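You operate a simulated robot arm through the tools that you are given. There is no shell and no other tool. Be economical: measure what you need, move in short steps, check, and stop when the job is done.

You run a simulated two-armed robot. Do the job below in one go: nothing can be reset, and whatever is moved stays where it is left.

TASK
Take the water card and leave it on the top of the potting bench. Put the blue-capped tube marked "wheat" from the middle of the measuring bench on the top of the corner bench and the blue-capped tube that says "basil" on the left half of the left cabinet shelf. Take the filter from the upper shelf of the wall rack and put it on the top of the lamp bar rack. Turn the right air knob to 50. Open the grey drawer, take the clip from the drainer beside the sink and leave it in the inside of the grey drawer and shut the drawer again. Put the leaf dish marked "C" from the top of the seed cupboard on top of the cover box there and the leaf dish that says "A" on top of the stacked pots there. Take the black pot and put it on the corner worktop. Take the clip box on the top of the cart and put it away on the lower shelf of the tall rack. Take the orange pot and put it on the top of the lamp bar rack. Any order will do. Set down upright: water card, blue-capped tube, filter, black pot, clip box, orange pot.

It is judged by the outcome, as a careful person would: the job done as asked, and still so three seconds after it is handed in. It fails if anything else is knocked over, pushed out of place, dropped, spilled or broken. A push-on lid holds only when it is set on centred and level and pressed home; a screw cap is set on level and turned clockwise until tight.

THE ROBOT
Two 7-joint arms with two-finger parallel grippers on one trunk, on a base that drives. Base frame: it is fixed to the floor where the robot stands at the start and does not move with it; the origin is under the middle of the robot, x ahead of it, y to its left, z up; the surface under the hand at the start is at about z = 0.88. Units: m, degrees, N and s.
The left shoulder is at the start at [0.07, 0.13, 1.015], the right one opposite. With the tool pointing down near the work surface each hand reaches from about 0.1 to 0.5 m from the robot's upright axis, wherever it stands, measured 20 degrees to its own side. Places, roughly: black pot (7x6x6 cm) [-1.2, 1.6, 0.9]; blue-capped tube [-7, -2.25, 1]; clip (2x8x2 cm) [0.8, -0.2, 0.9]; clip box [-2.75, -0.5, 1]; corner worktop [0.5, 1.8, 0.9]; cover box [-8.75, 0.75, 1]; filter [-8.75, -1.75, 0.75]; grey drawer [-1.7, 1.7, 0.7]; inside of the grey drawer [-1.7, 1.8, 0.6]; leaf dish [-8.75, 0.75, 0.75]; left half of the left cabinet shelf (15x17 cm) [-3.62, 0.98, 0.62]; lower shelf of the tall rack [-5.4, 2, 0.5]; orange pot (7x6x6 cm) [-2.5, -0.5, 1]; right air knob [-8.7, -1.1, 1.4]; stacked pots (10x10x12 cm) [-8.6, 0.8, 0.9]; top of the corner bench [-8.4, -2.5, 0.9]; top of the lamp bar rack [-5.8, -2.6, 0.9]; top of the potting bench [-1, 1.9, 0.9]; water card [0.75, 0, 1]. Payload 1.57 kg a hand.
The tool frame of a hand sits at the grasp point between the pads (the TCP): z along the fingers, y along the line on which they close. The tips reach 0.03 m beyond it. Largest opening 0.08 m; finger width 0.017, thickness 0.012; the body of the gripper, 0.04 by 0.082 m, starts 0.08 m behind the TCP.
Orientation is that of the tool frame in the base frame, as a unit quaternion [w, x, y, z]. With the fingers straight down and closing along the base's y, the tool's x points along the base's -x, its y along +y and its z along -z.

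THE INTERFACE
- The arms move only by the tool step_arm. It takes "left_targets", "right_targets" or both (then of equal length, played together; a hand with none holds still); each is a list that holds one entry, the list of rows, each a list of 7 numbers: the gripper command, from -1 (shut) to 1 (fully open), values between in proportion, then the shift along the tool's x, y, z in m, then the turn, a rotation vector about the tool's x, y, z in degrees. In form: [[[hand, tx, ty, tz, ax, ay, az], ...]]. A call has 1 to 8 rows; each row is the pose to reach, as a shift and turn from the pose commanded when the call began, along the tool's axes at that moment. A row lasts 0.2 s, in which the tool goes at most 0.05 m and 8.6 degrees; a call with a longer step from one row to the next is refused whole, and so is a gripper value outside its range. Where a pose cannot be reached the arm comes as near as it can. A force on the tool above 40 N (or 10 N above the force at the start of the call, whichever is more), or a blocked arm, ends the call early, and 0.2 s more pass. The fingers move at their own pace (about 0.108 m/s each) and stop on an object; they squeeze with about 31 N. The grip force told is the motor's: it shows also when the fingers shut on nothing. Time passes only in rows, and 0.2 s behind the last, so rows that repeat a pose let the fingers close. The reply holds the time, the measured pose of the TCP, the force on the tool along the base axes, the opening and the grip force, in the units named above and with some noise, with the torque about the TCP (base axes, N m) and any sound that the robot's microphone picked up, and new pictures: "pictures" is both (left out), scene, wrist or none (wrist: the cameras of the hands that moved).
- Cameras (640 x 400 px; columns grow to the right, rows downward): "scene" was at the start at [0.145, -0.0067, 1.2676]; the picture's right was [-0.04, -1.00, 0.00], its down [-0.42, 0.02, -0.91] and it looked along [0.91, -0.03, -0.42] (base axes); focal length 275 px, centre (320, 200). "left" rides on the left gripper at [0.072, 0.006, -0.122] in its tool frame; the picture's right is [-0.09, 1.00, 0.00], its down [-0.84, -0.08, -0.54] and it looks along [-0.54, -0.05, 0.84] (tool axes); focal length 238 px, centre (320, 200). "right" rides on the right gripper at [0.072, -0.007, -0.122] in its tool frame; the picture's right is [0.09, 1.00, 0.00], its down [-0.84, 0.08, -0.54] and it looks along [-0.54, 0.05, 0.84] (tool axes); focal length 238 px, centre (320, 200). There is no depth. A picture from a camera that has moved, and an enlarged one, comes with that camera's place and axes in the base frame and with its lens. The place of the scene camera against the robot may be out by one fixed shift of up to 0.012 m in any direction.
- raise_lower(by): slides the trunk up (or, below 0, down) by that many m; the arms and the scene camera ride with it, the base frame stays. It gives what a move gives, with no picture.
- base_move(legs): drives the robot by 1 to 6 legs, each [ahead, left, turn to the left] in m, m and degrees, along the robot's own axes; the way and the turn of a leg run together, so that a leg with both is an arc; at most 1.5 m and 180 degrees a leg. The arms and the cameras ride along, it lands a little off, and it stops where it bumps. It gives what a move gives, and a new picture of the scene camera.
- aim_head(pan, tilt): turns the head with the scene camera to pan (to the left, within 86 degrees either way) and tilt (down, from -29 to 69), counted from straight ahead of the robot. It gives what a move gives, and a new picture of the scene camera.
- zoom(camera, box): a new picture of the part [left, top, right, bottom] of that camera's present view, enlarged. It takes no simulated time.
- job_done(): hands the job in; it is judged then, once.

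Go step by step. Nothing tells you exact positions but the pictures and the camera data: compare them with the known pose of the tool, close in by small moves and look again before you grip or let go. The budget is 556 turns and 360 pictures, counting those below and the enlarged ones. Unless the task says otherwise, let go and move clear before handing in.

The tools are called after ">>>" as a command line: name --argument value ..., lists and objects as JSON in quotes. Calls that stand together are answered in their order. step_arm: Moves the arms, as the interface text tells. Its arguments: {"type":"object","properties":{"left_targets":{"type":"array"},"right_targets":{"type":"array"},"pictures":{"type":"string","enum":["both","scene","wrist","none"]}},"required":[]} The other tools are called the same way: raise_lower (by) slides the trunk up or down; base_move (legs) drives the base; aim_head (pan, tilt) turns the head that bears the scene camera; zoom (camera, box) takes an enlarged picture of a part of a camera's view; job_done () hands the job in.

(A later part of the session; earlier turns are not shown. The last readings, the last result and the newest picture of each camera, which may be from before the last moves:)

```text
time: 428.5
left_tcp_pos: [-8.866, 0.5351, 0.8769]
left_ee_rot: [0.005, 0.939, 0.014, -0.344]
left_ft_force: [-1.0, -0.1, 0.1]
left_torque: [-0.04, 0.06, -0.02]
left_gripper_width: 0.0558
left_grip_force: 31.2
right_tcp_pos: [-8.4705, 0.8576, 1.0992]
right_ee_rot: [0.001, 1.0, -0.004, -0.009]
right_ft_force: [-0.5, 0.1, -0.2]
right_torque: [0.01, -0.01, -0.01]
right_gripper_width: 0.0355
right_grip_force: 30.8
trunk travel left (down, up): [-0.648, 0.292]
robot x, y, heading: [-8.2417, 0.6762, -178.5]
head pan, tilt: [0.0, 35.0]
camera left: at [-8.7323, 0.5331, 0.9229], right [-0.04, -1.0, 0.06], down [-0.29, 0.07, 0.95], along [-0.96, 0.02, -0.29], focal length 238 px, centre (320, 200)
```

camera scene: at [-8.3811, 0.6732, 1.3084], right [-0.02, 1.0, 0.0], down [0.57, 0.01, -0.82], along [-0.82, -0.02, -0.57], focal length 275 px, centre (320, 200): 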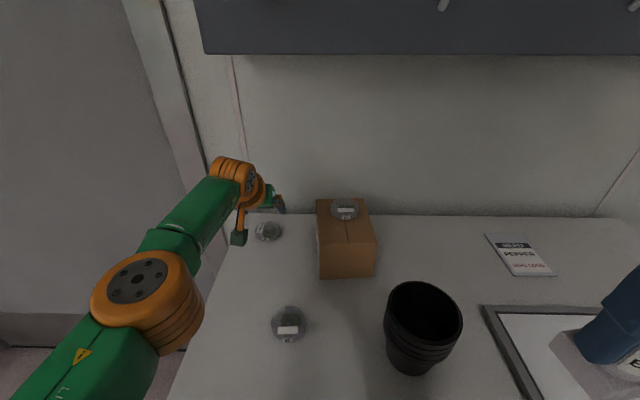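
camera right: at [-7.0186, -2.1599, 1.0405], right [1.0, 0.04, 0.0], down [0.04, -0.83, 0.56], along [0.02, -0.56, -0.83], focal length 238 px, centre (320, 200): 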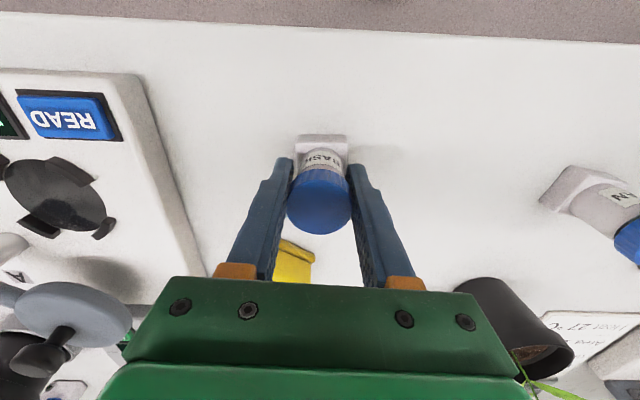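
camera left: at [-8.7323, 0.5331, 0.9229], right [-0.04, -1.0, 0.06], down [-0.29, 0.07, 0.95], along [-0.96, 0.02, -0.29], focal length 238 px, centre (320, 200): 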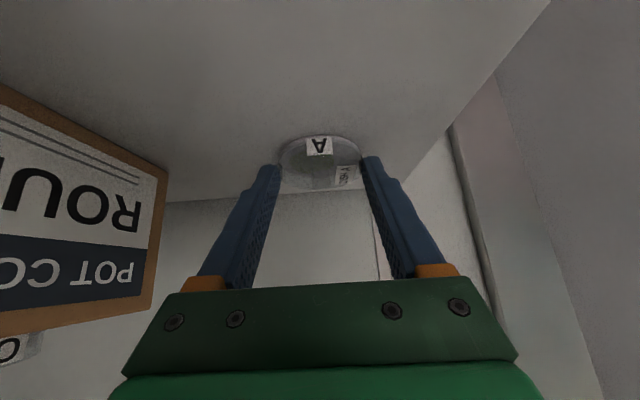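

A gripped. Raise, back off, and move over the stacked pots.

>>> raise_lower --by 0.2

>>> base_move --legs '[[-0.255, 0.0, 0], [0, -0.277, 0]]'

>>> zoom --camera "left" --box '[0, 0, 640, 400]'

```text
time: 430.7
left_tcp_pos: [-8.8664, 0.5348, 1.0769]
left_ee_rot: [0.004, 0.938, 0.014, -0.345]
left_ft_force: [-0.2, 0.0, 0.0]
left_torque: [-0.03, 0.02, -0.01]
left_gripper_width: 0.0551
left_grip_force: 30.8
right_tcp_pos: [-8.4684, 0.8581, 1.2989]
right_ee_rot: [0.001, 1.0, -0.004, -0.009]
right_ft_force: [0.0, 0.0, -0.1]
right_torque: [0.02, -0.01, 0.01]
right_gripper_width: 0.0354
right_grip_force: 31.0
trunk travel left (down, up): [-0.848, 0.092]
robot x, y, heading: [-8.2472, 0.6761, -178.6]
head pan, tilt: [0.0, 35.0]
```

```text
time: 434.1
left_tcp_pos: [-8.6178, 0.8078, 1.0771]
left_ee_rot: [0.005, 0.939, 0.016, -0.344]
left_ft_force: [-0.3, -0.2, 0.4]
left_torque: [0.04, -0.02, 0.03]
left_gripper_width: 0.0549
left_grip_force: 31.2
right_tcp_pos: [-8.2231, 1.1317, 1.3]
right_ee_rot: [0.0, 1.0, -0.002, -0.009]
right_ft_force: [0.6, -0.1, -1.1]
right_torque: [0.01, 0.01, -0.02]
right_gripper_width: 0.0355
right_grip_force: 31.0
trunk travel left (down, up): [-0.848, 0.092]
robot x, y, heading: [-7.9996, 0.9567, -178.8]
head pan, tilt: [0.0, 35.0]
camera scene: at [-8.1329, 0.945, 1.4474], right [-0.03, 1.0, 0.0], down [0.57, 0.02, -0.82], along [-0.82, -0.02, -0.57], focal length 275 px, centre (320, 200)
```

scene: 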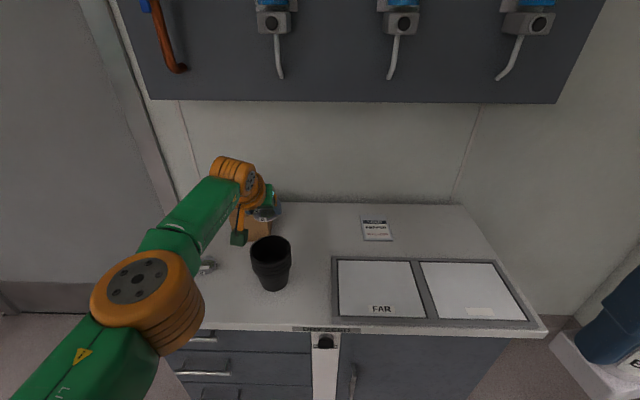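

```text
1.00 times, centred on (320, 200) of left (not enlarged: the box is as wide or as high as the picture)
camera zoom: at [-8.4837, 0.806, 1.1225], right [-0.04, -1.0, 0.06], down [-0.29, 0.07, 0.95], along [-0.96, 0.02, -0.29], focal length 238 px, centre (320, 200)
```

zoom: 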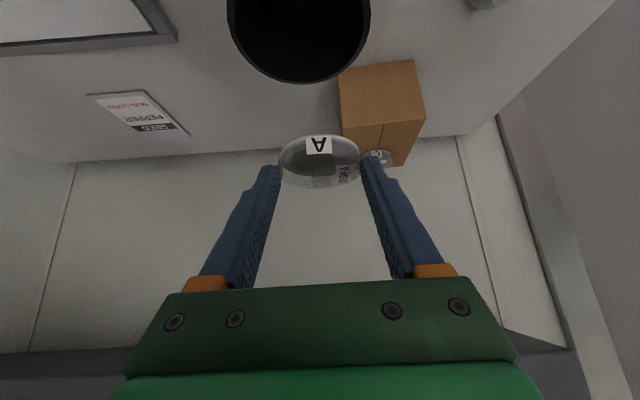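

The rim centre is about (-8.602,0.819). Align over it and lower to feel whether the top is solid.

>>> base_move --legs '[[-0.026, -0.011, 0]]'

>>> raise_lower --by -0.07

>>> zoom --camera "left" --box '[0, 0, 640, 400]'

```text
time: 434.9
left_tcp_pos: [-8.597, 0.8214, 1.0737]
left_ee_rot: [0.005, 0.939, 0.015, -0.342]
left_ft_force: [-0.5, -0.2, -0.3]
left_torque: [0.0, -0.02, -0.03]
left_gripper_width: 0.0549
left_grip_force: 30.6
right_tcp_pos: [-8.2033, 1.1423, 1.2989]
right_ee_rot: [0.0, 1.0, -0.003, -0.007]
right_ft_force: [-0.2, -0.7, 0.0]
right_torque: [0.0, -0.08, -0.05]
right_gripper_width: 0.0356
right_grip_force: 30.5
trunk travel left (down, up): [-0.848, 0.092]
robot x, y, heading: [-7.9711, 0.9635, -178.2]
head pan, tilt: [0.0, 35.0]
camera scene: at [-8.1141, 0.9577, 1.4467], right [-0.03, 1.0, 0.0], down [0.58, 0.02, -0.82], along [-0.82, -0.02, -0.58], focal length 275 px, centre (320, 200)
```

scene: 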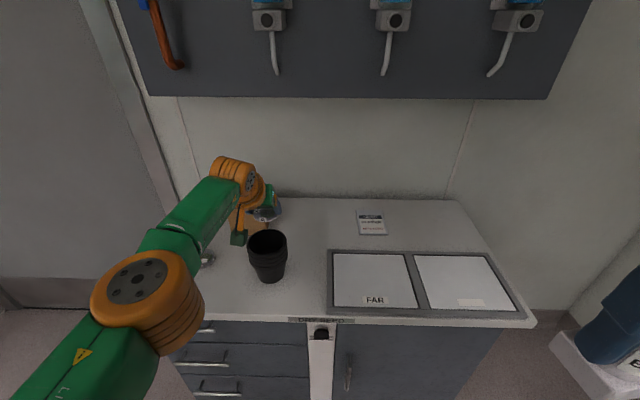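

```text
time: 436.0
left_tcp_pos: [-8.5918, 0.8228, 1.0064]
left_ee_rot: [0.006, 0.939, 0.015, -0.344]
left_ft_force: [-0.4, 0.3, -0.8]
left_torque: [0.01, -0.01, -0.02]
left_gripper_width: 0.0546
left_grip_force: 31.0
right_tcp_pos: [-8.1969, 1.1456, 1.2301]
right_ee_rot: [0.001, 1.0, -0.002, -0.009]
right_ft_force: [-0.8, -0.1, 0.9]
right_torque: [0.0, -0.01, -0.04]
right_gripper_width: 0.0354
right_grip_force: 30.8
trunk travel left (down, up): [-0.778, 0.162]
robot x, y, heading: [-7.9688, 0.967, -178.1]
head pan, tilt: [0.0, 35.0]
```

```text
1.00 times, centred on (320, 200) of left (not enlarged: the box is as wide or as high as the picture)
camera zoom: at [-8.458, 0.8205, 1.053], right [-0.04, -1.0, 0.06], down [-0.29, 0.07, 0.95], along [-0.96, 0.02, -0.29], focal length 238 px, centre (320, 200)
```

zoom: 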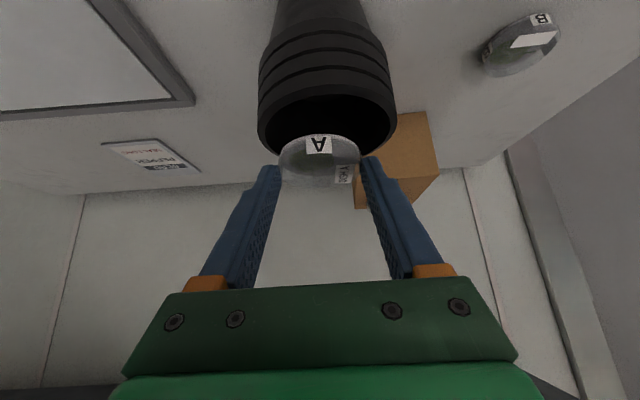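

Fine-tune by 8 mm, then lower slowly.

>>> base_move --legs '[[-0.008, 0.007, 0]]'

>>> raise_lower --by -0.012

>>> zoom --camera "left" --box '[220, 60, 440, 220]'

```text
time: 436.7
left_tcp_pos: [-8.5855, 0.8165, 1.0058]
left_ee_rot: [0.007, 0.939, 0.015, -0.343]
left_ft_force: [-0.2, -0.6, 0.3]
left_torque: [0.0, -0.04, 0.02]
left_gripper_width: 0.0544
left_grip_force: 30.8
right_tcp_pos: [-8.1898, 1.1405, 1.2293]
right_ee_rot: [0.001, 1.0, -0.003, -0.009]
right_ft_force: [-0.8, 0.4, -0.3]
right_torque: [-0.02, 0.01, 0.01]
right_gripper_width: 0.0356
right_grip_force: 30.8
trunk travel left (down, up): [-0.778, 0.162]
robot x, y, heading: [-7.9649, 0.9575, -178.4]
head pan, tilt: [0.0, 35.0]
camera scene: at [-8.1015, 0.9551, 1.3772], right [-0.03, 1.0, 0.0], down [0.57, 0.01, -0.82], along [-0.82, -0.02, -0.58], focal length 275 px, centre (320, 200)
```

scene: 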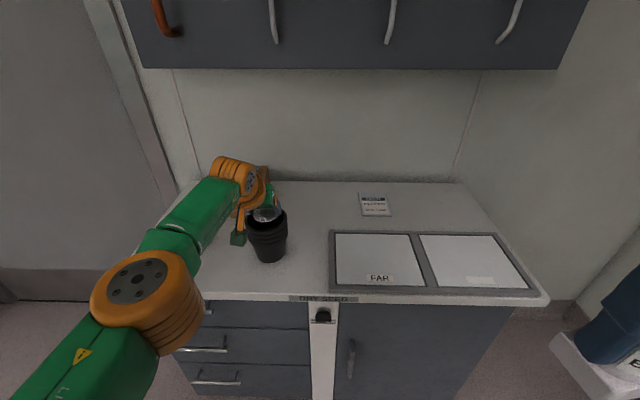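

```text
time: 437.3
left_tcp_pos: [-8.5807, 0.8158, 0.9978]
left_ee_rot: [0.006, 0.938, 0.015, -0.347]
left_ft_force: [-1.6, -1.6, 12.1]
left_torque: [0.12, 0.32, 0.05]
left_gripper_width: 0.0542
left_grip_force: 30.3
right_tcp_pos: [-8.1864, 1.1399, 1.2171]
right_ee_rot: [0.002, 1.0, -0.002, -0.01]
right_ft_force: [0.1, -0.3, -0.3]
right_torque: [-0.05, -0.02, 0.0]
right_gripper_width: 0.0353
right_grip_force: 31.1
trunk travel left (down, up): [-0.766, 0.174]
robot x, y, heading: [-7.9641, 0.9596, -178.6]
head pan, tilt: [0.0, 35.0]
```

```text
2.50 times, centred on (330, 140) of left
camera zoom: at [-8.4481, 0.8142, 1.0429], right [-0.04, -1.0, 0.06], down [-0.28, 0.07, 0.96], along [-0.96, 0.02, -0.29], focal length 596 px, centre (295, 350)
```

zoom: 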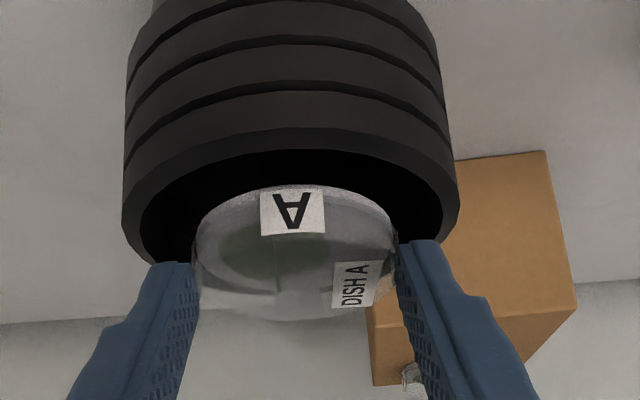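

Contact at rim height with the dish centred, so the top supports it. Ease and release slightly to see.

>>> raise_lower --by 0.003

>>> step_arm --left_targets '[[[0.6, 0, 0, 0, 0, 0, 0], [0.6, 0, 0, 0, 0, 0, 0], [0.6, 0, 0, 0, 0, 0, 0]]]' --pictures "wrist"

```text
time: 437.8
left_tcp_pos: [-8.5824, 0.8156, 0.998]
left_ee_rot: [0.005, 0.938, 0.015, -0.345]
left_ft_force: [0.3, -0.9, 3.5]
left_torque: [0.08, 0.12, 0.03]
left_gripper_width: 0.054
left_grip_force: 31.2
right_tcp_pos: [-8.1862, 1.1384, 1.2213]
right_ee_rot: [0.001, 1.0, -0.003, -0.01]
right_ft_force: [-0.1, 0.5, -1.1]
right_torque: [0.01, 0.01, -0.03]
right_gripper_width: 0.0352
right_grip_force: 30.8
trunk travel left (down, up): [-0.769, 0.171]
robot x, y, heading: [-7.9631, 0.9634, -178.2]
head pan, tilt: [0.0, 35.0]
```

```text
time: 438.6
left_tcp_pos: [-8.5844, 0.8158, 0.9976]
left_ee_rot: [0.006, 0.939, 0.016, -0.344]
left_ft_force: [-0.6, -0.1, 1.2]
left_torque: [0.0, -0.03, -0.02]
left_gripper_width: 0.0638
left_grip_force: 0.0
right_tcp_pos: [-8.1872, 1.1386, 1.2201]
right_ee_rot: [0.002, 1.0, -0.003, -0.009]
right_ft_force: [0.5, -0.7, -0.4]
right_torque: [-0.02, 0.02, -0.02]
right_gripper_width: 0.0355
right_grip_force: 31.6
trunk travel left (down, up): [-0.769, 0.171]
robot x, y, heading: [-7.9618, 0.9592, -178.4]
head pan, tilt: [0.0, 35.0]
camera left: at [-8.4501, 0.8137, 1.0437], right [-0.04, -1.0, 0.06], down [-0.29, 0.07, 0.95], along [-0.96, 0.02, -0.29], focal length 238 px, centre (320, 200)
```

left: 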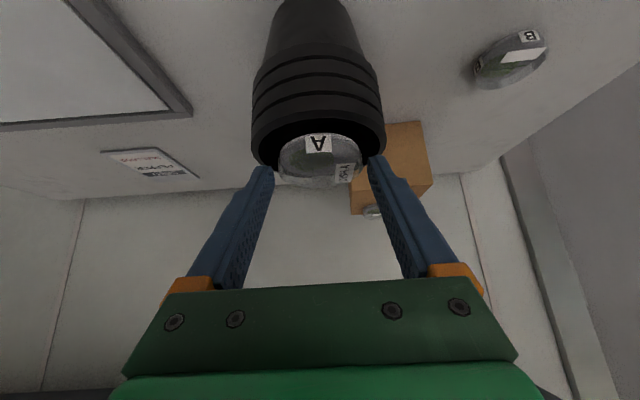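

The dish stays on top. Withdraw along the fingers and check.

>>> step_arm --left_targets '[[[0.85, 0, 0, 0, 0, 0, 0], [0.85, 0, 0, -0.02, 0, 0, 0], [0.85, 0, 0, -0.06, 0, 0, 0], [0.85, 0, 0, -0.1, 0, 0, 0], [0.85, -0.02, 0, -0.13, 0, 0, 0]]]' --pictures "both"

```text
time: 439.8
left_tcp_pos: [-8.5131, 0.8157, 1.1086]
left_ee_rot: [0.005, 0.938, 0.016, -0.345]
left_ft_force: [0.2, -0.3, 0.7]
left_torque: [0.04, 0.01, 0.0]
left_gripper_width: 0.0745
left_grip_force: 0.1
right_tcp_pos: [-8.1882, 1.1399, 1.2217]
right_ee_rot: [0.002, 1.0, -0.002, -0.009]
right_ft_force: [0.6, 0.9, -0.5]
right_torque: [0.0, 0.01, 0.0]
right_gripper_width: 0.0353
right_grip_force: 30.7
trunk travel left (down, up): [-0.769, 0.171]
robot x, y, heading: [-7.9629, 0.9562, -178.5]
head pan, tilt: [0.0, 35.0]
camera scene: at [-8.0988, 0.9538, 1.3684], right [-0.03, 1.0, 0.0], down [0.57, 0.02, -0.82], along [-0.82, -0.02, -0.57], focal length 275 px, centre (320, 200)
camera left: at [-8.3804, 0.8147, 1.1557], right [-0.04, -1.0, 0.06], down [-0.29, 0.07, 0.95], along [-0.96, 0.02, -0.29], focal length 238 px, centre (320, 200)
```

scene: 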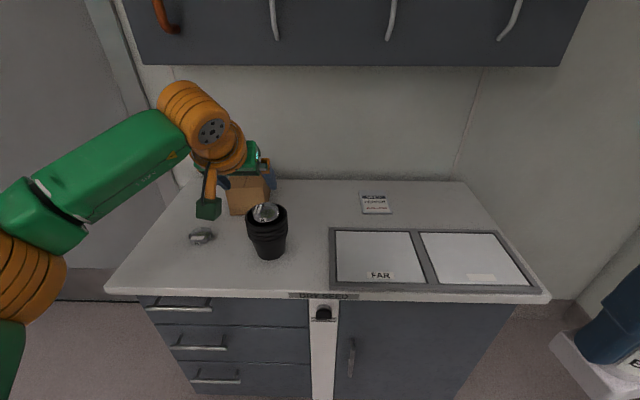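
left: 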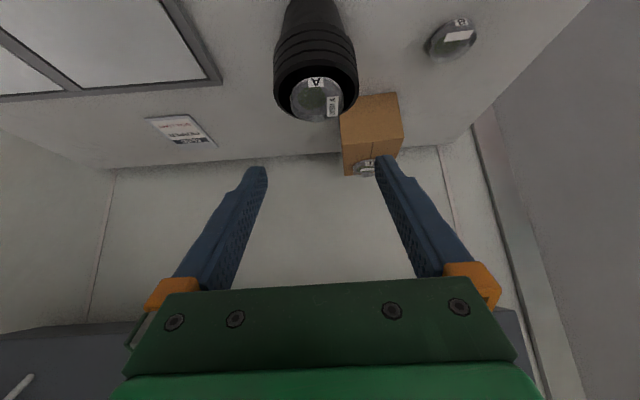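

>>> zoom --camera "left" --box '[250, 40, 430, 190]'

>>> zoom --camera "scene" --box '[170, 150, 330, 270]'

```text
2.67 times, centred on (340, 115) of left
camera zoom: at [-8.3804, 0.8147, 1.1557], right [-0.04, -1.0, 0.06], down [-0.29, 0.07, 0.95], along [-0.96, 0.02, -0.29], focal length 636 px, centre (267, 427)
```

zoom: 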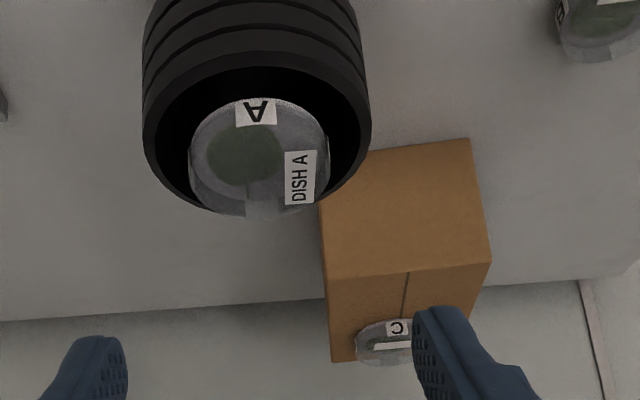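

```text
3.33 times, centred on (250, 210) of scene
camera zoom: at [-8.0988, 0.9538, 1.3684], right [-0.03, 1.0, 0.0], down [0.57, 0.02, -0.82], along [-0.82, -0.02, -0.57], focal length 917 px, centre (553, 167)
```

zoom: 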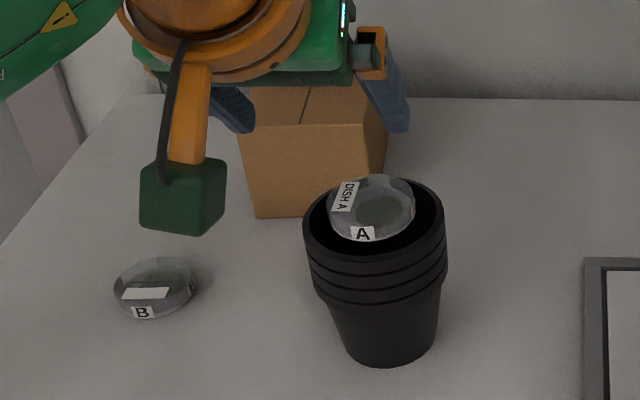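

Dish A looks to be supported at the rim. I'll back away a bit and re-check that it is stable.

>>> base_move --legs '[[-0.25, 0, 0]]'

>>> aim_head --pan 8 --tilt 22

>>> zoom --camera "scene" --box '[240, 150, 400, 270]'

```text
time: 441.6
left_tcp_pos: [-8.2681, 0.8236, 1.1069]
left_ee_rot: [0.005, 0.939, 0.014, -0.343]
left_ft_force: [-0.3, 0.8, 0.0]
left_torque: [-0.03, -0.02, 0.04]
left_gripper_width: 0.0739
left_grip_force: 0.1
right_tcp_pos: [-7.9423, 1.1463, 1.2206]
right_ee_rot: [0.001, 1.0, -0.003, -0.009]
right_ft_force: [0.1, -0.9, 0.2]
right_torque: [0.0, 0.0, -0.02]
right_gripper_width: 0.0354
right_grip_force: 31.3
trunk travel left (down, up): [-0.769, 0.171]
robot x, y, heading: [-7.7142, 0.9697, -178.5]
head pan, tilt: [0.0, 35.0]
camera scene: at [-7.8538, 0.9604, 1.3681], right [-0.03, 1.0, 0.0], down [0.58, 0.01, -0.82], along [-0.82, -0.02, -0.58], focal length 275 px, centre (320, 200)
```

scene: 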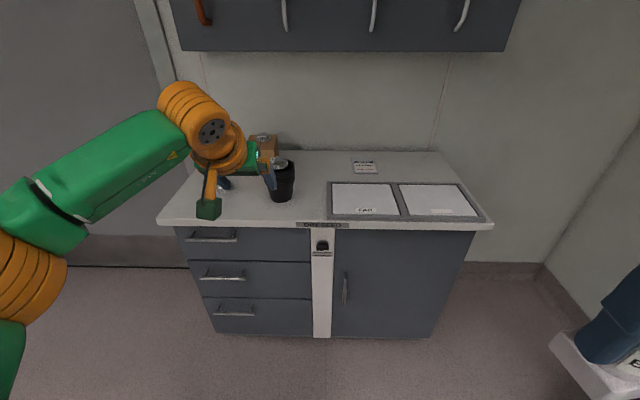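

```text
time: 442.4
left_tcp_pos: [-8.2664, 0.8232, 1.109]
left_ee_rot: [0.006, 0.939, 0.016, -0.344]
left_ft_force: [-0.3, -0.6, 0.2]
left_torque: [-0.04, -0.04, 0.0]
left_gripper_width: 0.0741
left_grip_force: 0.0
right_tcp_pos: [-7.9395, 1.1461, 1.2199]
right_ee_rot: [0.001, 1.0, -0.003, -0.01]
right_ft_force: [-0.1, -0.5, -1.8]
right_torque: [-0.02, -0.02, 0.05]
right_gripper_width: 0.0354
right_grip_force: 31.2
trunk travel left (down, up): [-0.769, 0.171]
robot x, y, heading: [-7.7173, 0.9649, -178.3]
head pan, tilt: [8.0, 22.0]
camera scene: at [-7.8542, 0.9474, 1.389], right [-0.16, 0.99, 0.0], down [0.37, 0.06, -0.93], along [-0.91, -0.15, -0.38], focal length 275 px, centre (320, 200)
```

scene: 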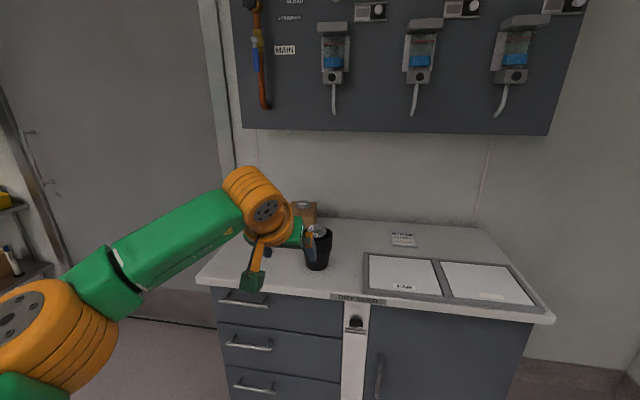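

```text
3.33 times, centred on (320, 210) of scene
camera zoom: at [-7.8542, 0.9474, 1.389], right [-0.16, 0.99, 0.0], down [0.37, 0.06, -0.93], along [-0.91, -0.15, -0.38], focal length 917 px, centre (320, 167)
```

zoom: 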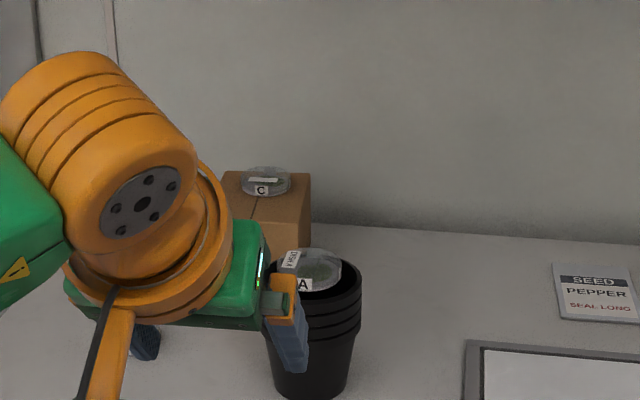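

A is stable on the pots. Now carry basil toward the left cabinet shelf; reorient the left hand and drive back up the aisle.

>>> step_arm --left_targets '[[[0, 0.0, 0, -0.0, 0, 8, 0], [0, 0.0, 0, -0.0, 0, 16, 0], [0, 0.0, 0, -0.0, 0, 24, 0], [0, 0.0, 0, -0.0, 0, 32, 0], [0, 0.0, 0, -0.0, 0, 40, 0]]]' --pictures "none"

>>> base_move --legs '[[-0.5, 0.5, 0], [0, 0, -88], [0, -1.4, 0], [0, -0.9, 0]]'

>>> aim_head --pan -40 --tilt 15

```text
time: 443.6
left_tcp_pos: [-8.1846, 0.8257, 1.0767]
left_ee_rot: [0.001, 0.999, 0.015, -0.036]
left_ft_force: [0.5, -0.4, 0.3]
left_torque: [-0.02, 0.0, 0.02]
left_gripper_width: 0.0399
left_grip_force: 0.0
left hand out of reach, approached as far as the arm can: row 2, 3, 4, 5
right_tcp_pos: [-7.9395, 1.1483, 1.2196]
right_ee_rot: [0.002, 1.0, -0.004, -0.01]
right_ft_force: [-0.3, 0.2, -1.3]
right_torque: [-0.01, -0.02, -0.02]
right_gripper_width: 0.0354
right_grip_force: 30.9
trunk travel left (down, up): [-0.769, 0.171]
robot x, y, heading: [-7.7169, 0.9683, -178.5]
head pan, tilt: [8.0, 22.0]
```

```text
time: 462.1
left_tcp_pos: [-5.0645, 1.0718, 1.0761]
left_ee_rot: [-0.026, 0.729, -0.684, -0.026]
left_ft_force: [1.1, 0.7, -0.3]
left_torque: [0.01, 0.0, 0.02]
left_gripper_width: 0.0399
left_grip_force: 0.1
right_tcp_pos: [-4.7335, 0.8383, 1.2206]
right_ee_rot: [-0.006, 0.716, -0.698, -0.007]
right_ft_force: [0.1, -0.1, -0.6]
right_torque: [0.02, 0.0, -0.01]
right_gripper_width: 0.0355
right_grip_force: 31.5
trunk travel left (down, up): [-0.769, 0.171]
robot x, y, heading: [-4.9027, 0.6081, 93.4]
head pan, tilt: [8.0, 22.0]
camera scene: at [-4.9247, 0.7459, 1.389], right [0.98, 0.2, 0.0], down [0.07, -0.37, -0.93], along [-0.18, 0.91, -0.37], focal length 275 px, centre (320, 200)
```

scene: 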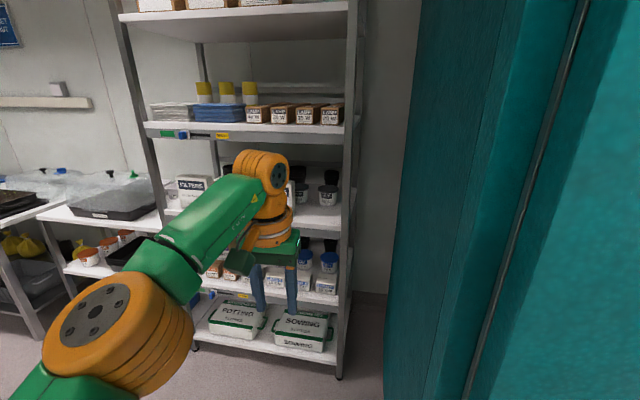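

```text
time: 463.3
left_tcp_pos: [-5.0624, 1.0727, 1.077]
left_ee_rot: [-0.027, 0.729, -0.683, -0.028]
left_ft_force: [-0.6, 0.2, -0.1]
left_torque: [0.0, 0.01, 0.03]
left_gripper_width: 0.0401
left_grip_force: 0.0
right_tcp_pos: [-4.7338, 0.8377, 1.2209]
right_ee_rot: [-0.005, 0.717, -0.697, -0.008]
right_ft_force: [-0.5, 0.0, -0.2]
right_torque: [-0.01, -0.01, -0.01]
right_gripper_width: 0.036
right_grip_force: 31.0
trunk travel left (down, up): [-0.769, 0.171]
robot x, y, heading: [-4.9025, 0.6053, 93.4]
head pan, tilt: [-40.0, 15.0]
camera scene: at [-4.85, 0.7301, 1.4004], right [0.8, -0.6, 0.0], down [-0.15, -0.21, -0.97], along [0.57, 0.78, -0.26], focal length 275 px, centre (320, 200)
```

scene: 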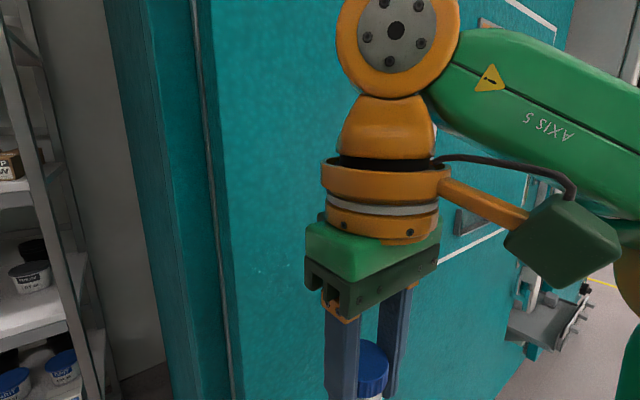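

The tall rack is here; the cabinet shelf is further along. Continue sideways with more clearance and look.

>>> base_move --legs '[[-0.25, 0, -3.4], [0, -1.0, 0]]'

>>> aim_head --pan 10 --tilt 45

```text
time: 469.9
left_tcp_pos: [-4.0484, 0.8347, 1.0765]
left_ee_rot: [-0.027, 0.715, -0.699, -0.026]
left_ft_force: [0.3, 0.2, -0.4]
left_torque: [0.03, 0.0, 0.02]
left_gripper_width: 0.0401
left_grip_force: 0.0
right_tcp_pos: [-3.7293, 0.5874, 1.2198]
right_ee_rot: [0.007, -0.702, 0.712, 0.007]
right_ft_force: [-0.5, -1.2, -0.2]
right_torque: [0.01, 0.01, -0.01]
right_gripper_width: 0.0354
right_grip_force: 30.6
trunk travel left (down, up): [-0.769, 0.171]
robot x, y, heading: [-3.9076, 0.3625, 90.9]
head pan, tilt: [-40.0, 15.0]
camera scene: at [-3.8497, 0.4837, 1.4005], right [0.78, -0.63, 0.0], down [-0.16, -0.2, -0.97], along [0.61, 0.75, -0.26], focal length 275 px, centre (320, 200)
```

scene: 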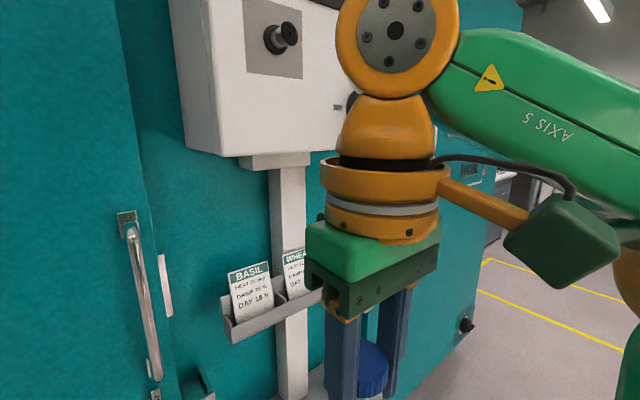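

```text
time: 471.0
left_tcp_pos: [-4.047, 0.8348, 1.0766]
left_ee_rot: [-0.026, 0.714, -0.699, -0.027]
left_ft_force: [-0.3, 1.3, 1.0]
left_torque: [0.01, -0.02, -0.01]
left_gripper_width: 0.0402
left_grip_force: 0.1
right_tcp_pos: [-3.7287, 0.5873, 1.2204]
right_ee_rot: [0.005, -0.701, 0.713, 0.008]
right_ft_force: [-0.1, -0.2, -0.1]
right_torque: [0.01, 0.04, 0.02]
right_gripper_width: 0.0355
right_grip_force: 31.0
trunk travel left (down, up): [-0.769, 0.171]
robot x, y, heading: [-3.9091, 0.3665, 91.0]
head pan, tilt: [10.0, 45.0]
camera scene: at [-3.9232, 0.4909, 1.3537], right [0.98, 0.19, 0.0], down [0.13, -0.69, -0.71], along [-0.13, 0.69, -0.71], focal length 275 px, centre (320, 200)
```

scene: 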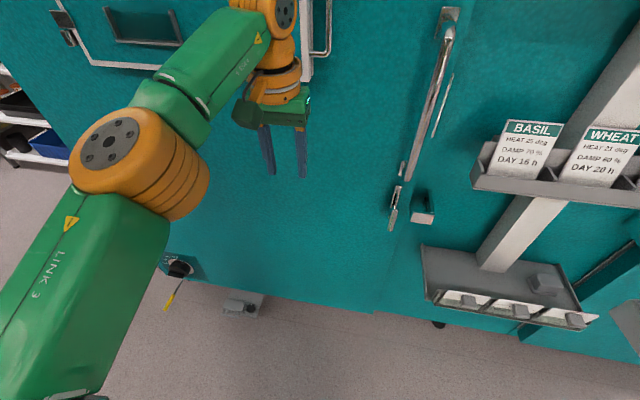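

The grey shelf under the card holder is the one; its left half spans about x -3.70..-3.55, y 0.89..1.05, z≈0.62, with a card holder above (bottom z≈0.965). I retract the left hand, lower the trunk and position the right hand in front of it.

>>> step_arm --left_targets '[[[0, 0.04, 0, 0, 0, 0, 0], [0, 0.08, 0, 0, 0, 0, 0], [0, 0.12, 0, 0, 0, 0, 0], [0, 0.16, 0, 0, 0, 0, 0]]]' --right_targets '[[[-1, -0.02, 0, 0.03, 0, 0, 0], [-1, -0.04, 0, 0.06, 0, 0, 0], [-1, -0.06, 0, 0.09, 0, 0, 0], [-1, -0.08, 0, 0.12, 0, 0, 0]]]' --pictures "none"

>>> raise_lower --by -0.28

>>> zoom --camera "right" --box '[0, 0, 640, 400]'

```text
time: 472.0
left_tcp_pos: [-4.0435, 0.6725, 1.063]
left_ee_rot: [-0.026, 0.715, -0.698, -0.027]
left_ft_force: [0.7, 0.5, -0.1]
left_torque: [0.04, 0.04, -0.02]
left_gripper_width: 0.0399
left_grip_force: 0.1
right_tcp_pos: [-3.7279, 0.6697, 1.1017]
right_ee_rot: [0.005, -0.701, 0.713, 0.008]
right_ft_force: [0.3, 0.9, 0.1]
right_torque: [-0.01, 0.01, 0.0]
right_gripper_width: 0.0356
right_grip_force: 31.3
trunk travel left (down, up): [-0.769, 0.171]
robot x, y, heading: [-3.9076, 0.3624, 91.1]
head pan, tilt: [10.0, 45.0]
```

```text
time: 474.9
left_tcp_pos: [-4.0414, 0.674, 0.7841]
left_ee_rot: [-0.026, 0.715, -0.698, -0.027]
left_ft_force: [0.3, -0.4, -0.7]
left_torque: [-0.02, 0.01, -0.01]
left_gripper_width: 0.04
left_grip_force: 0.1
right_tcp_pos: [-3.7282, 0.6698, 0.8239]
right_ee_rot: [0.005, -0.701, 0.713, 0.008]
right_ft_force: [-0.3, 1.0, -1.1]
right_torque: [0.0, 0.03, -0.02]
right_gripper_width: 0.0353
right_grip_force: 30.6
trunk travel left (down, up): [-0.489, 0.451]
robot x, y, heading: [-3.9047, 0.3671, 91.1]
head pan, tilt: [10.0, 45.0]
```

```text
1.00 times, centred on (320, 200) of right (not enlarged: the box is as wide or as high as the picture)
camera zoom: at [-3.7223, 0.5962, 0.9426], right [-1.0, -0.08, 0.0], down [-0.06, 0.83, 0.56], along [-0.04, 0.56, -0.83], focal length 238 px, centre (320, 200)
```

zoom: 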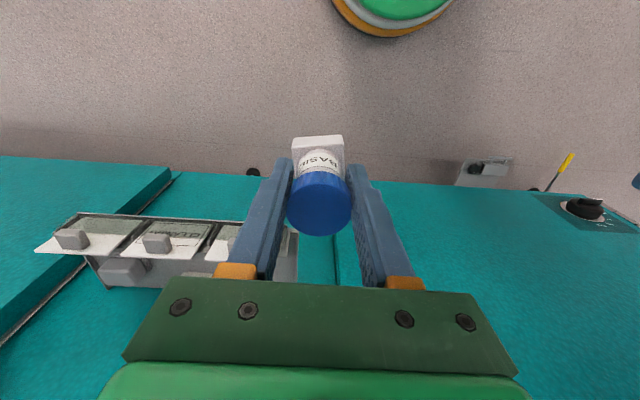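

>>> aim_head --pan -25 --tilt 35

>>> zoom --camera "scene" --box '[180, 150, 460, 350]'

```text
time: 475.9
left_tcp_pos: [-4.044, 0.6749, 0.784]
left_ee_rot: [-0.025, 0.715, -0.699, -0.026]
left_ft_force: [-0.5, -0.5, 0.0]
left_torque: [0.0, -0.01, 0.03]
left_gripper_width: 0.04
left_grip_force: 0.0
right_tcp_pos: [-3.7274, 0.671, 0.822]
right_ee_rot: [0.006, -0.702, 0.713, 0.009]
right_ft_force: [0.3, -0.2, -0.3]
right_torque: [0.03, 0.0, 0.03]
right_gripper_width: 0.0351
right_grip_force: 30.6
trunk travel left (down, up): [-0.489, 0.451]
robot x, y, heading: [-3.9089, 0.3647, 91.0]
head pan, tilt: [-25.0, 35.0]
camera scene: at [-3.872, 0.4915, 1.0884], right [0.91, -0.41, 0.0], down [-0.23, -0.52, -0.82], along [0.33, 0.75, -0.57], focal length 275 px, centre (320, 200)
```

scene: 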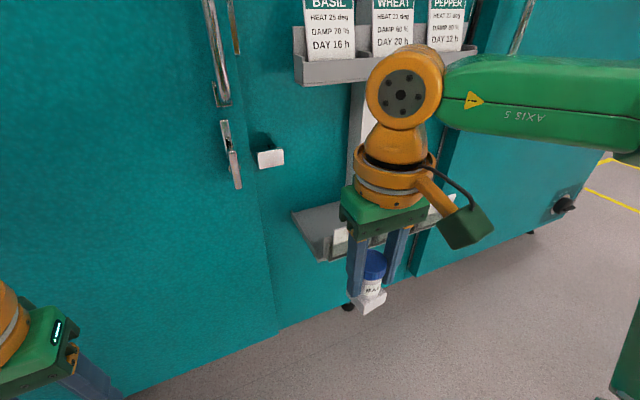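

```text
2.00 times, centred on (320, 250) of scene
camera zoom: at [-3.872, 0.4915, 1.0884], right [0.91, -0.41, 0.0], down [-0.23, -0.52, -0.82], along [0.33, 0.75, -0.57], focal length 550 px, centre (320, 100)
```

zoom: 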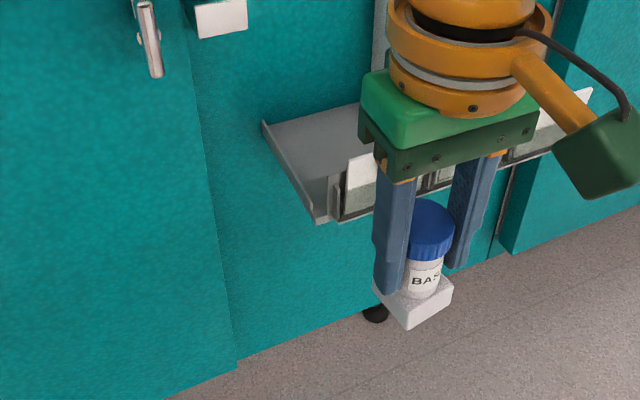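

The shelf's front is fenced by standing cards and covered by the card holder, so a top-down grip won't fit; basil must be held with a tilted hand. I'll set it down on the free spot of the potting bench and regrasp it tilted.

>>> raise_lower --by 0.25

>>> base_move --legs '[[0, -1.25, 0], [0, -1.15, 0], [0.4, 0, 0]]'

>>> aim_head --pan -5 --tilt 35

```text
time: 478.5
left_tcp_pos: [-4.0428, 0.6736, 1.0337]
left_ee_rot: [-0.026, 0.715, -0.698, -0.028]
left_ft_force: [-0.1, -0.2, -0.3]
left_torque: [0.02, -0.02, -0.03]
left_gripper_width: 0.04
left_grip_force: 0.1
right_tcp_pos: [-3.7273, 0.6705, 1.0732]
right_ee_rot: [0.005, -0.701, 0.713, 0.008]
right_ft_force: [0.4, 0.9, -0.2]
right_torque: [0.03, 0.0, 0.0]
right_gripper_width: 0.0355
right_grip_force: 30.7
trunk travel left (down, up): [-0.739, 0.201]
robot x, y, heading: [-3.9092, 0.366, 90.8]
head pan, tilt: [-25.0, 35.0]
```

```text
time: 492.3
left_tcp_pos: [-1.6593, 1.1172, 1.0342]
left_ee_rot: [-0.027, 0.721, -0.692, -0.028]
left_ft_force: [1.3, -0.1, -0.1]
left_torque: [0.04, 0.01, 0.01]
left_gripper_width: 0.0399
left_grip_force: 0.1
right_tcp_pos: [-1.3443, 1.1184, 1.0744]
right_ee_rot: [-0.005, 0.707, -0.707, -0.008]
right_ft_force: [-0.2, 0.3, -0.7]
right_torque: [0.05, 0.02, 0.0]
right_gripper_width: 0.0354
right_grip_force: 30.4
trunk travel left (down, up): [-0.739, 0.201]
robot x, y, heading: [-1.5185, 0.8082, 92.0]
head pan, tilt: [-25.0, 35.0]
camera scene: at [-1.4848, 0.9372, 1.3386], right [0.92, -0.39, 0.0], down [-0.22, -0.53, -0.82], along [0.32, 0.75, -0.57], focal length 275 px, centre (320, 200)
```

scene: 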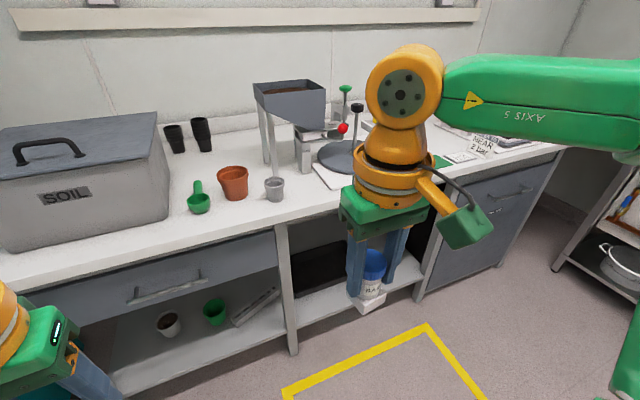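

```text
time: 493.1
left_tcp_pos: [-1.6588, 1.1178, 1.035]
left_ee_rot: [-0.026, 0.72, -0.693, -0.027]
left_ft_force: [0.6, -0.4, -0.4]
left_torque: [0.0, -0.02, 0.01]
left_gripper_width: 0.04
left_grip_force: 0.1
right_tcp_pos: [-1.3451, 1.1204, 1.0728]
right_ee_rot: [0.005, -0.707, 0.707, 0.008]
right_ft_force: [-0.5, -0.2, -0.3]
right_torque: [0.03, 0.0, 0.0]
right_gripper_width: 0.0354
right_grip_force: 31.3
trunk travel left (down, up): [-0.739, 0.201]
robot x, y, heading: [-1.5221, 0.8134, 92.0]
head pan, tilt: [-5.0, 35.0]
camera scene: at [-1.5146, 0.9458, 1.3384], right [1.0, -0.05, 0.0], down [-0.03, -0.57, -0.82], along [0.04, 0.82, -0.57], focal length 275 px, centre (320, 200)
```

scene: 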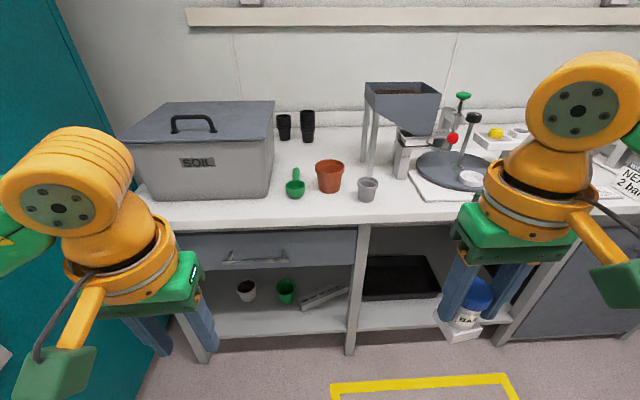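

Bench is in good order. Drive to bring basil over the free spot at about (-1.23,1.57).

>>> base_move --legs '[[0.3, -0.12, -2]]'

>>> step_arm --right_targets '[[[-1, -0.04, 0, 0.0, 0, 0, 0], [-1, -0.08, 0, 0.02, 0, 0, 0], [-1, -0.12, 0, 0.05, 0, 0, 0], [-1, -0.14, 0, 0.08, 0, 0, 0], [-1, -0.14, 0, 0.09, 0, 0, 0]]]' --pictures "wrist"

```text
time: 495.3
left_tcp_pos: [-1.5346, 1.4251, 1.0333]
left_ee_rot: [-0.027, 0.707, -0.706, -0.027]
left_ft_force: [-0.2, 0.3, 0.1]
left_torque: [-0.04, 0.01, -0.04]
left_gripper_width: 0.0398
left_grip_force: 0.0
right_tcp_pos: [-1.2197, 1.416, 1.0735]
right_ee_rot: [0.008, -0.695, 0.719, 0.008]
right_ft_force: [-0.5, -0.1, -0.4]
right_torque: [0.0, 0.0, -0.02]
right_gripper_width: 0.0355
right_grip_force: 30.6
trunk travel left (down, up): [-0.739, 0.201]
robot x, y, heading: [-1.4046, 1.1137, 89.9]
head pan, tilt: [-5.0, 35.0]
camera scene: at [-1.3969, 1.2464, 1.3386], right [1.0, -0.09, 0.0], down [-0.05, -0.57, -0.82], along [0.07, 0.82, -0.57], focal length 275 px, centre (320, 200)
```

scene: 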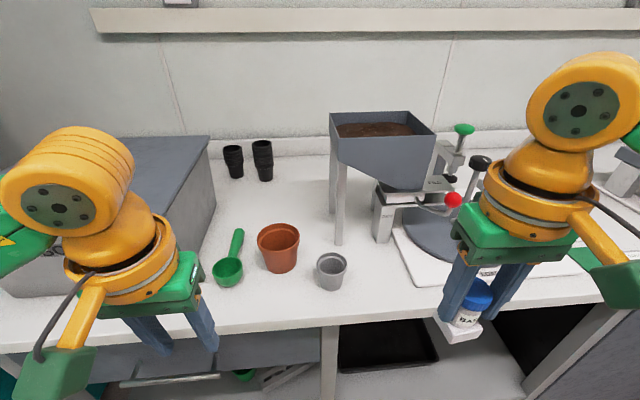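

```text
time: 496.5
left_tcp_pos: [-1.5351, 1.4256, 1.0344]
left_ee_rot: [-0.027, 0.707, -0.706, -0.027]
left_ft_force: [-0.5, 0.1, 1.0]
left_torque: [0.0, -0.03, 0.03]
left_gripper_width: 0.04
left_grip_force: 0.0
right_tcp_pos: [-1.21, 1.548, 0.9841]
right_ee_rot: [0.007, -0.694, 0.72, 0.009]
right_ft_force: [0.4, 0.0, -0.5]
right_torque: [-0.02, 0.03, 0.01]
right_gripper_width: 0.0355
right_grip_force: 30.7
right hand out of reach, approached as far as the arm can: row 4, 5
trunk travel left (down, up): [-0.739, 0.201]
robot x, y, heading: [-1.4062, 1.1149, 90.0]
head pan, tilt: [-5.0, 35.0]
camera right: at [-1.2063, 1.4745, 1.1036], right [-1.0, -0.06, 0.0], down [-0.05, 0.83, 0.56], along [-0.03, 0.56, -0.83], focal length 238 px, centre (320, 200)
```

right: 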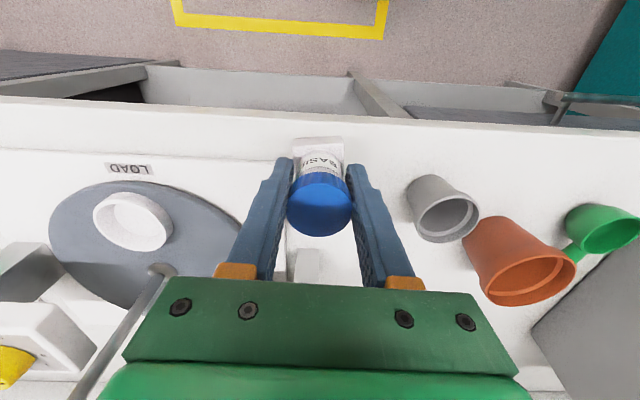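

Shift 25 mm left away from the LOAD plate and lower.

>>> base_move --legs '[[0.02, 0.025, 0]]'

>>> step_arm --right_targets '[[[-1, 0, 0, 0.02, 0, 0, 0], [-1, 0, 0, 0.04, 0, 0, 0], [-1, 0, 0, 0.05, 0, 0, 0], [-1, 0, 0, 0.05, 0, 0, 0]]]' --pictures "wrist"

```text
time: 497.3
left_tcp_pos: [-1.5552, 1.4423, 1.0346]
left_ee_rot: [-0.026, 0.707, -0.706, -0.029]
left_ft_force: [0.2, 0.2, -0.1]
left_torque: [-0.01, 0.07, 0.04]
left_gripper_width: 0.0398
left_grip_force: 0.1
right_tcp_pos: [-1.2317, 1.5658, 0.9845]
right_ee_rot: [0.006, -0.694, 0.72, 0.01]
right_ft_force: [-0.1, -0.3, 0.3]
right_torque: [0.03, 0.04, -0.01]
right_gripper_width: 0.0357
right_grip_force: 30.6
trunk travel left (down, up): [-0.739, 0.201]
robot x, y, heading: [-1.4315, 1.1364, 90.0]
head pan, tilt: [-5.0, 35.0]
camera scene: at [-1.4161, 1.2643, 1.3388], right [1.0, -0.09, 0.0], down [-0.06, -0.57, -0.82], along [0.07, 0.82, -0.57], focal length 275 px, centre (320, 200)
```

scene: 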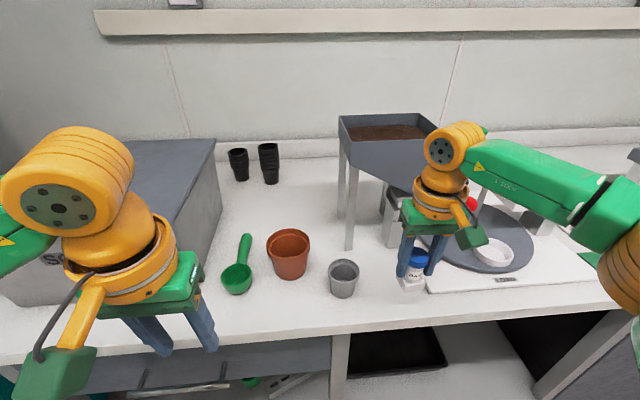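

```text
time: 498.3
left_tcp_pos: [-1.5575, 1.4457, 1.0332]
left_ee_rot: [-0.026, 0.708, -0.706, -0.027]
left_ft_force: [-1.0, 0.3, -0.2]
left_torque: [0.01, -0.01, -0.01]
left_gripper_width: 0.0402
left_grip_force: 0.1
right_tcp_pos: [-1.235, 1.5686, 0.9327]
right_ee_rot: [0.006, -0.694, 0.72, 0.009]
right_ft_force: [0.0, -0.4, -0.9]
right_torque: [0.01, 0.0, 0.01]
right_gripper_width: 0.0355
right_grip_force: 30.8
trunk travel left (down, up): [-0.739, 0.201]
robot x, y, heading: [-1.4298, 1.1347, 89.8]
head pan, tilt: [-5.0, 35.0]
camera right: at [-1.2306, 1.4944, 1.0532], right [-1.0, -0.06, 0.0], down [-0.05, 0.83, 0.56], along [-0.03, 0.56, -0.83], focal length 238 px, centre (320, 200)
```

right: 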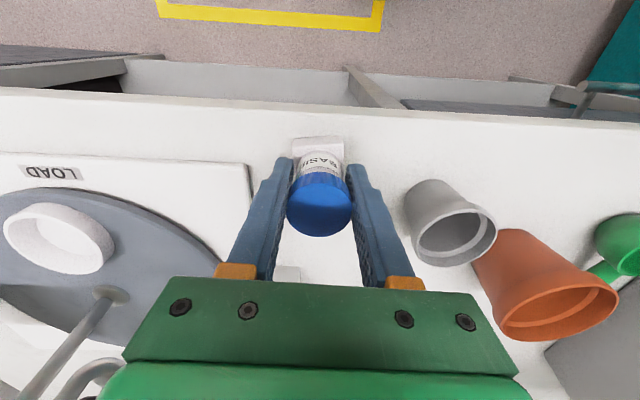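

Good spot. Lower in small steps to contact.

>>> step_arm --right_targets '[[[-1, 0, 0, 0.003, 0, 0, 0], [-1, 0, 0, 0.006, 0, 0, 0], [-1, 0, 0, 0.009, 0, 0, 0], [-1, 0, 0, 0.011, 0, 0, 0]]]' --pictures "none"

```text
time: 499.3
left_tcp_pos: [-1.5589, 1.4463, 1.0335]
left_ee_rot: [-0.027, 0.707, -0.706, -0.026]
left_ft_force: [0.3, -0.3, -0.7]
left_torque: [0.01, -0.05, 0.02]
left_gripper_width: 0.0397
left_grip_force: 0.1
right_tcp_pos: [-1.233, 1.5676, 0.9225]
right_ee_rot: [0.006, -0.694, 0.72, 0.008]
right_ft_force: [-0.4, 0.0, -0.6]
right_torque: [0.02, 0.0, -0.02]
right_gripper_width: 0.0355
right_grip_force: 31.6
trunk travel left (down, up): [-0.739, 0.201]
robot x, y, heading: [-1.4308, 1.1361, 89.8]
head pan, tilt: [-5.0, 35.0]
```

>>> step_arm --right_targets '[[[-1, 0, 0, 0.003, 0, 0, 0], [-1, 0, 0, 0.006, 0, 0, 0], [-1, 0, 0, 0.009, 0, 0, 0], [-1, 0, 0, 0.009, 0, 0, 0]]]' --pictures "none"

```text
time: 500.3
left_tcp_pos: [-1.5591, 1.4428, 1.034]
left_ee_rot: [-0.028, 0.707, -0.706, -0.027]
left_ft_force: [-0.1, -0.2, 0.4]
left_torque: [-0.03, -0.01, 0.0]
left_gripper_width: 0.0399
left_grip_force: 0.0
right_tcp_pos: [-1.2369, 1.565, 0.9191]
right_ee_rot: [0.009, -0.694, 0.72, 0.012]
right_ft_force: [4.4, 10.8, 37.3]
right_torque: [0.27, -0.06, 0.01]
right_gripper_width: 0.0358
right_grip_force: 30.6
right hand out of reach, approached as far as the arm can: row 1, 2, 3, 4
trunk travel left (down, up): [-0.739, 0.201]
robot x, y, heading: [-1.4328, 1.1355, 90.1]
head pan, tilt: [-5.0, 35.0]
```

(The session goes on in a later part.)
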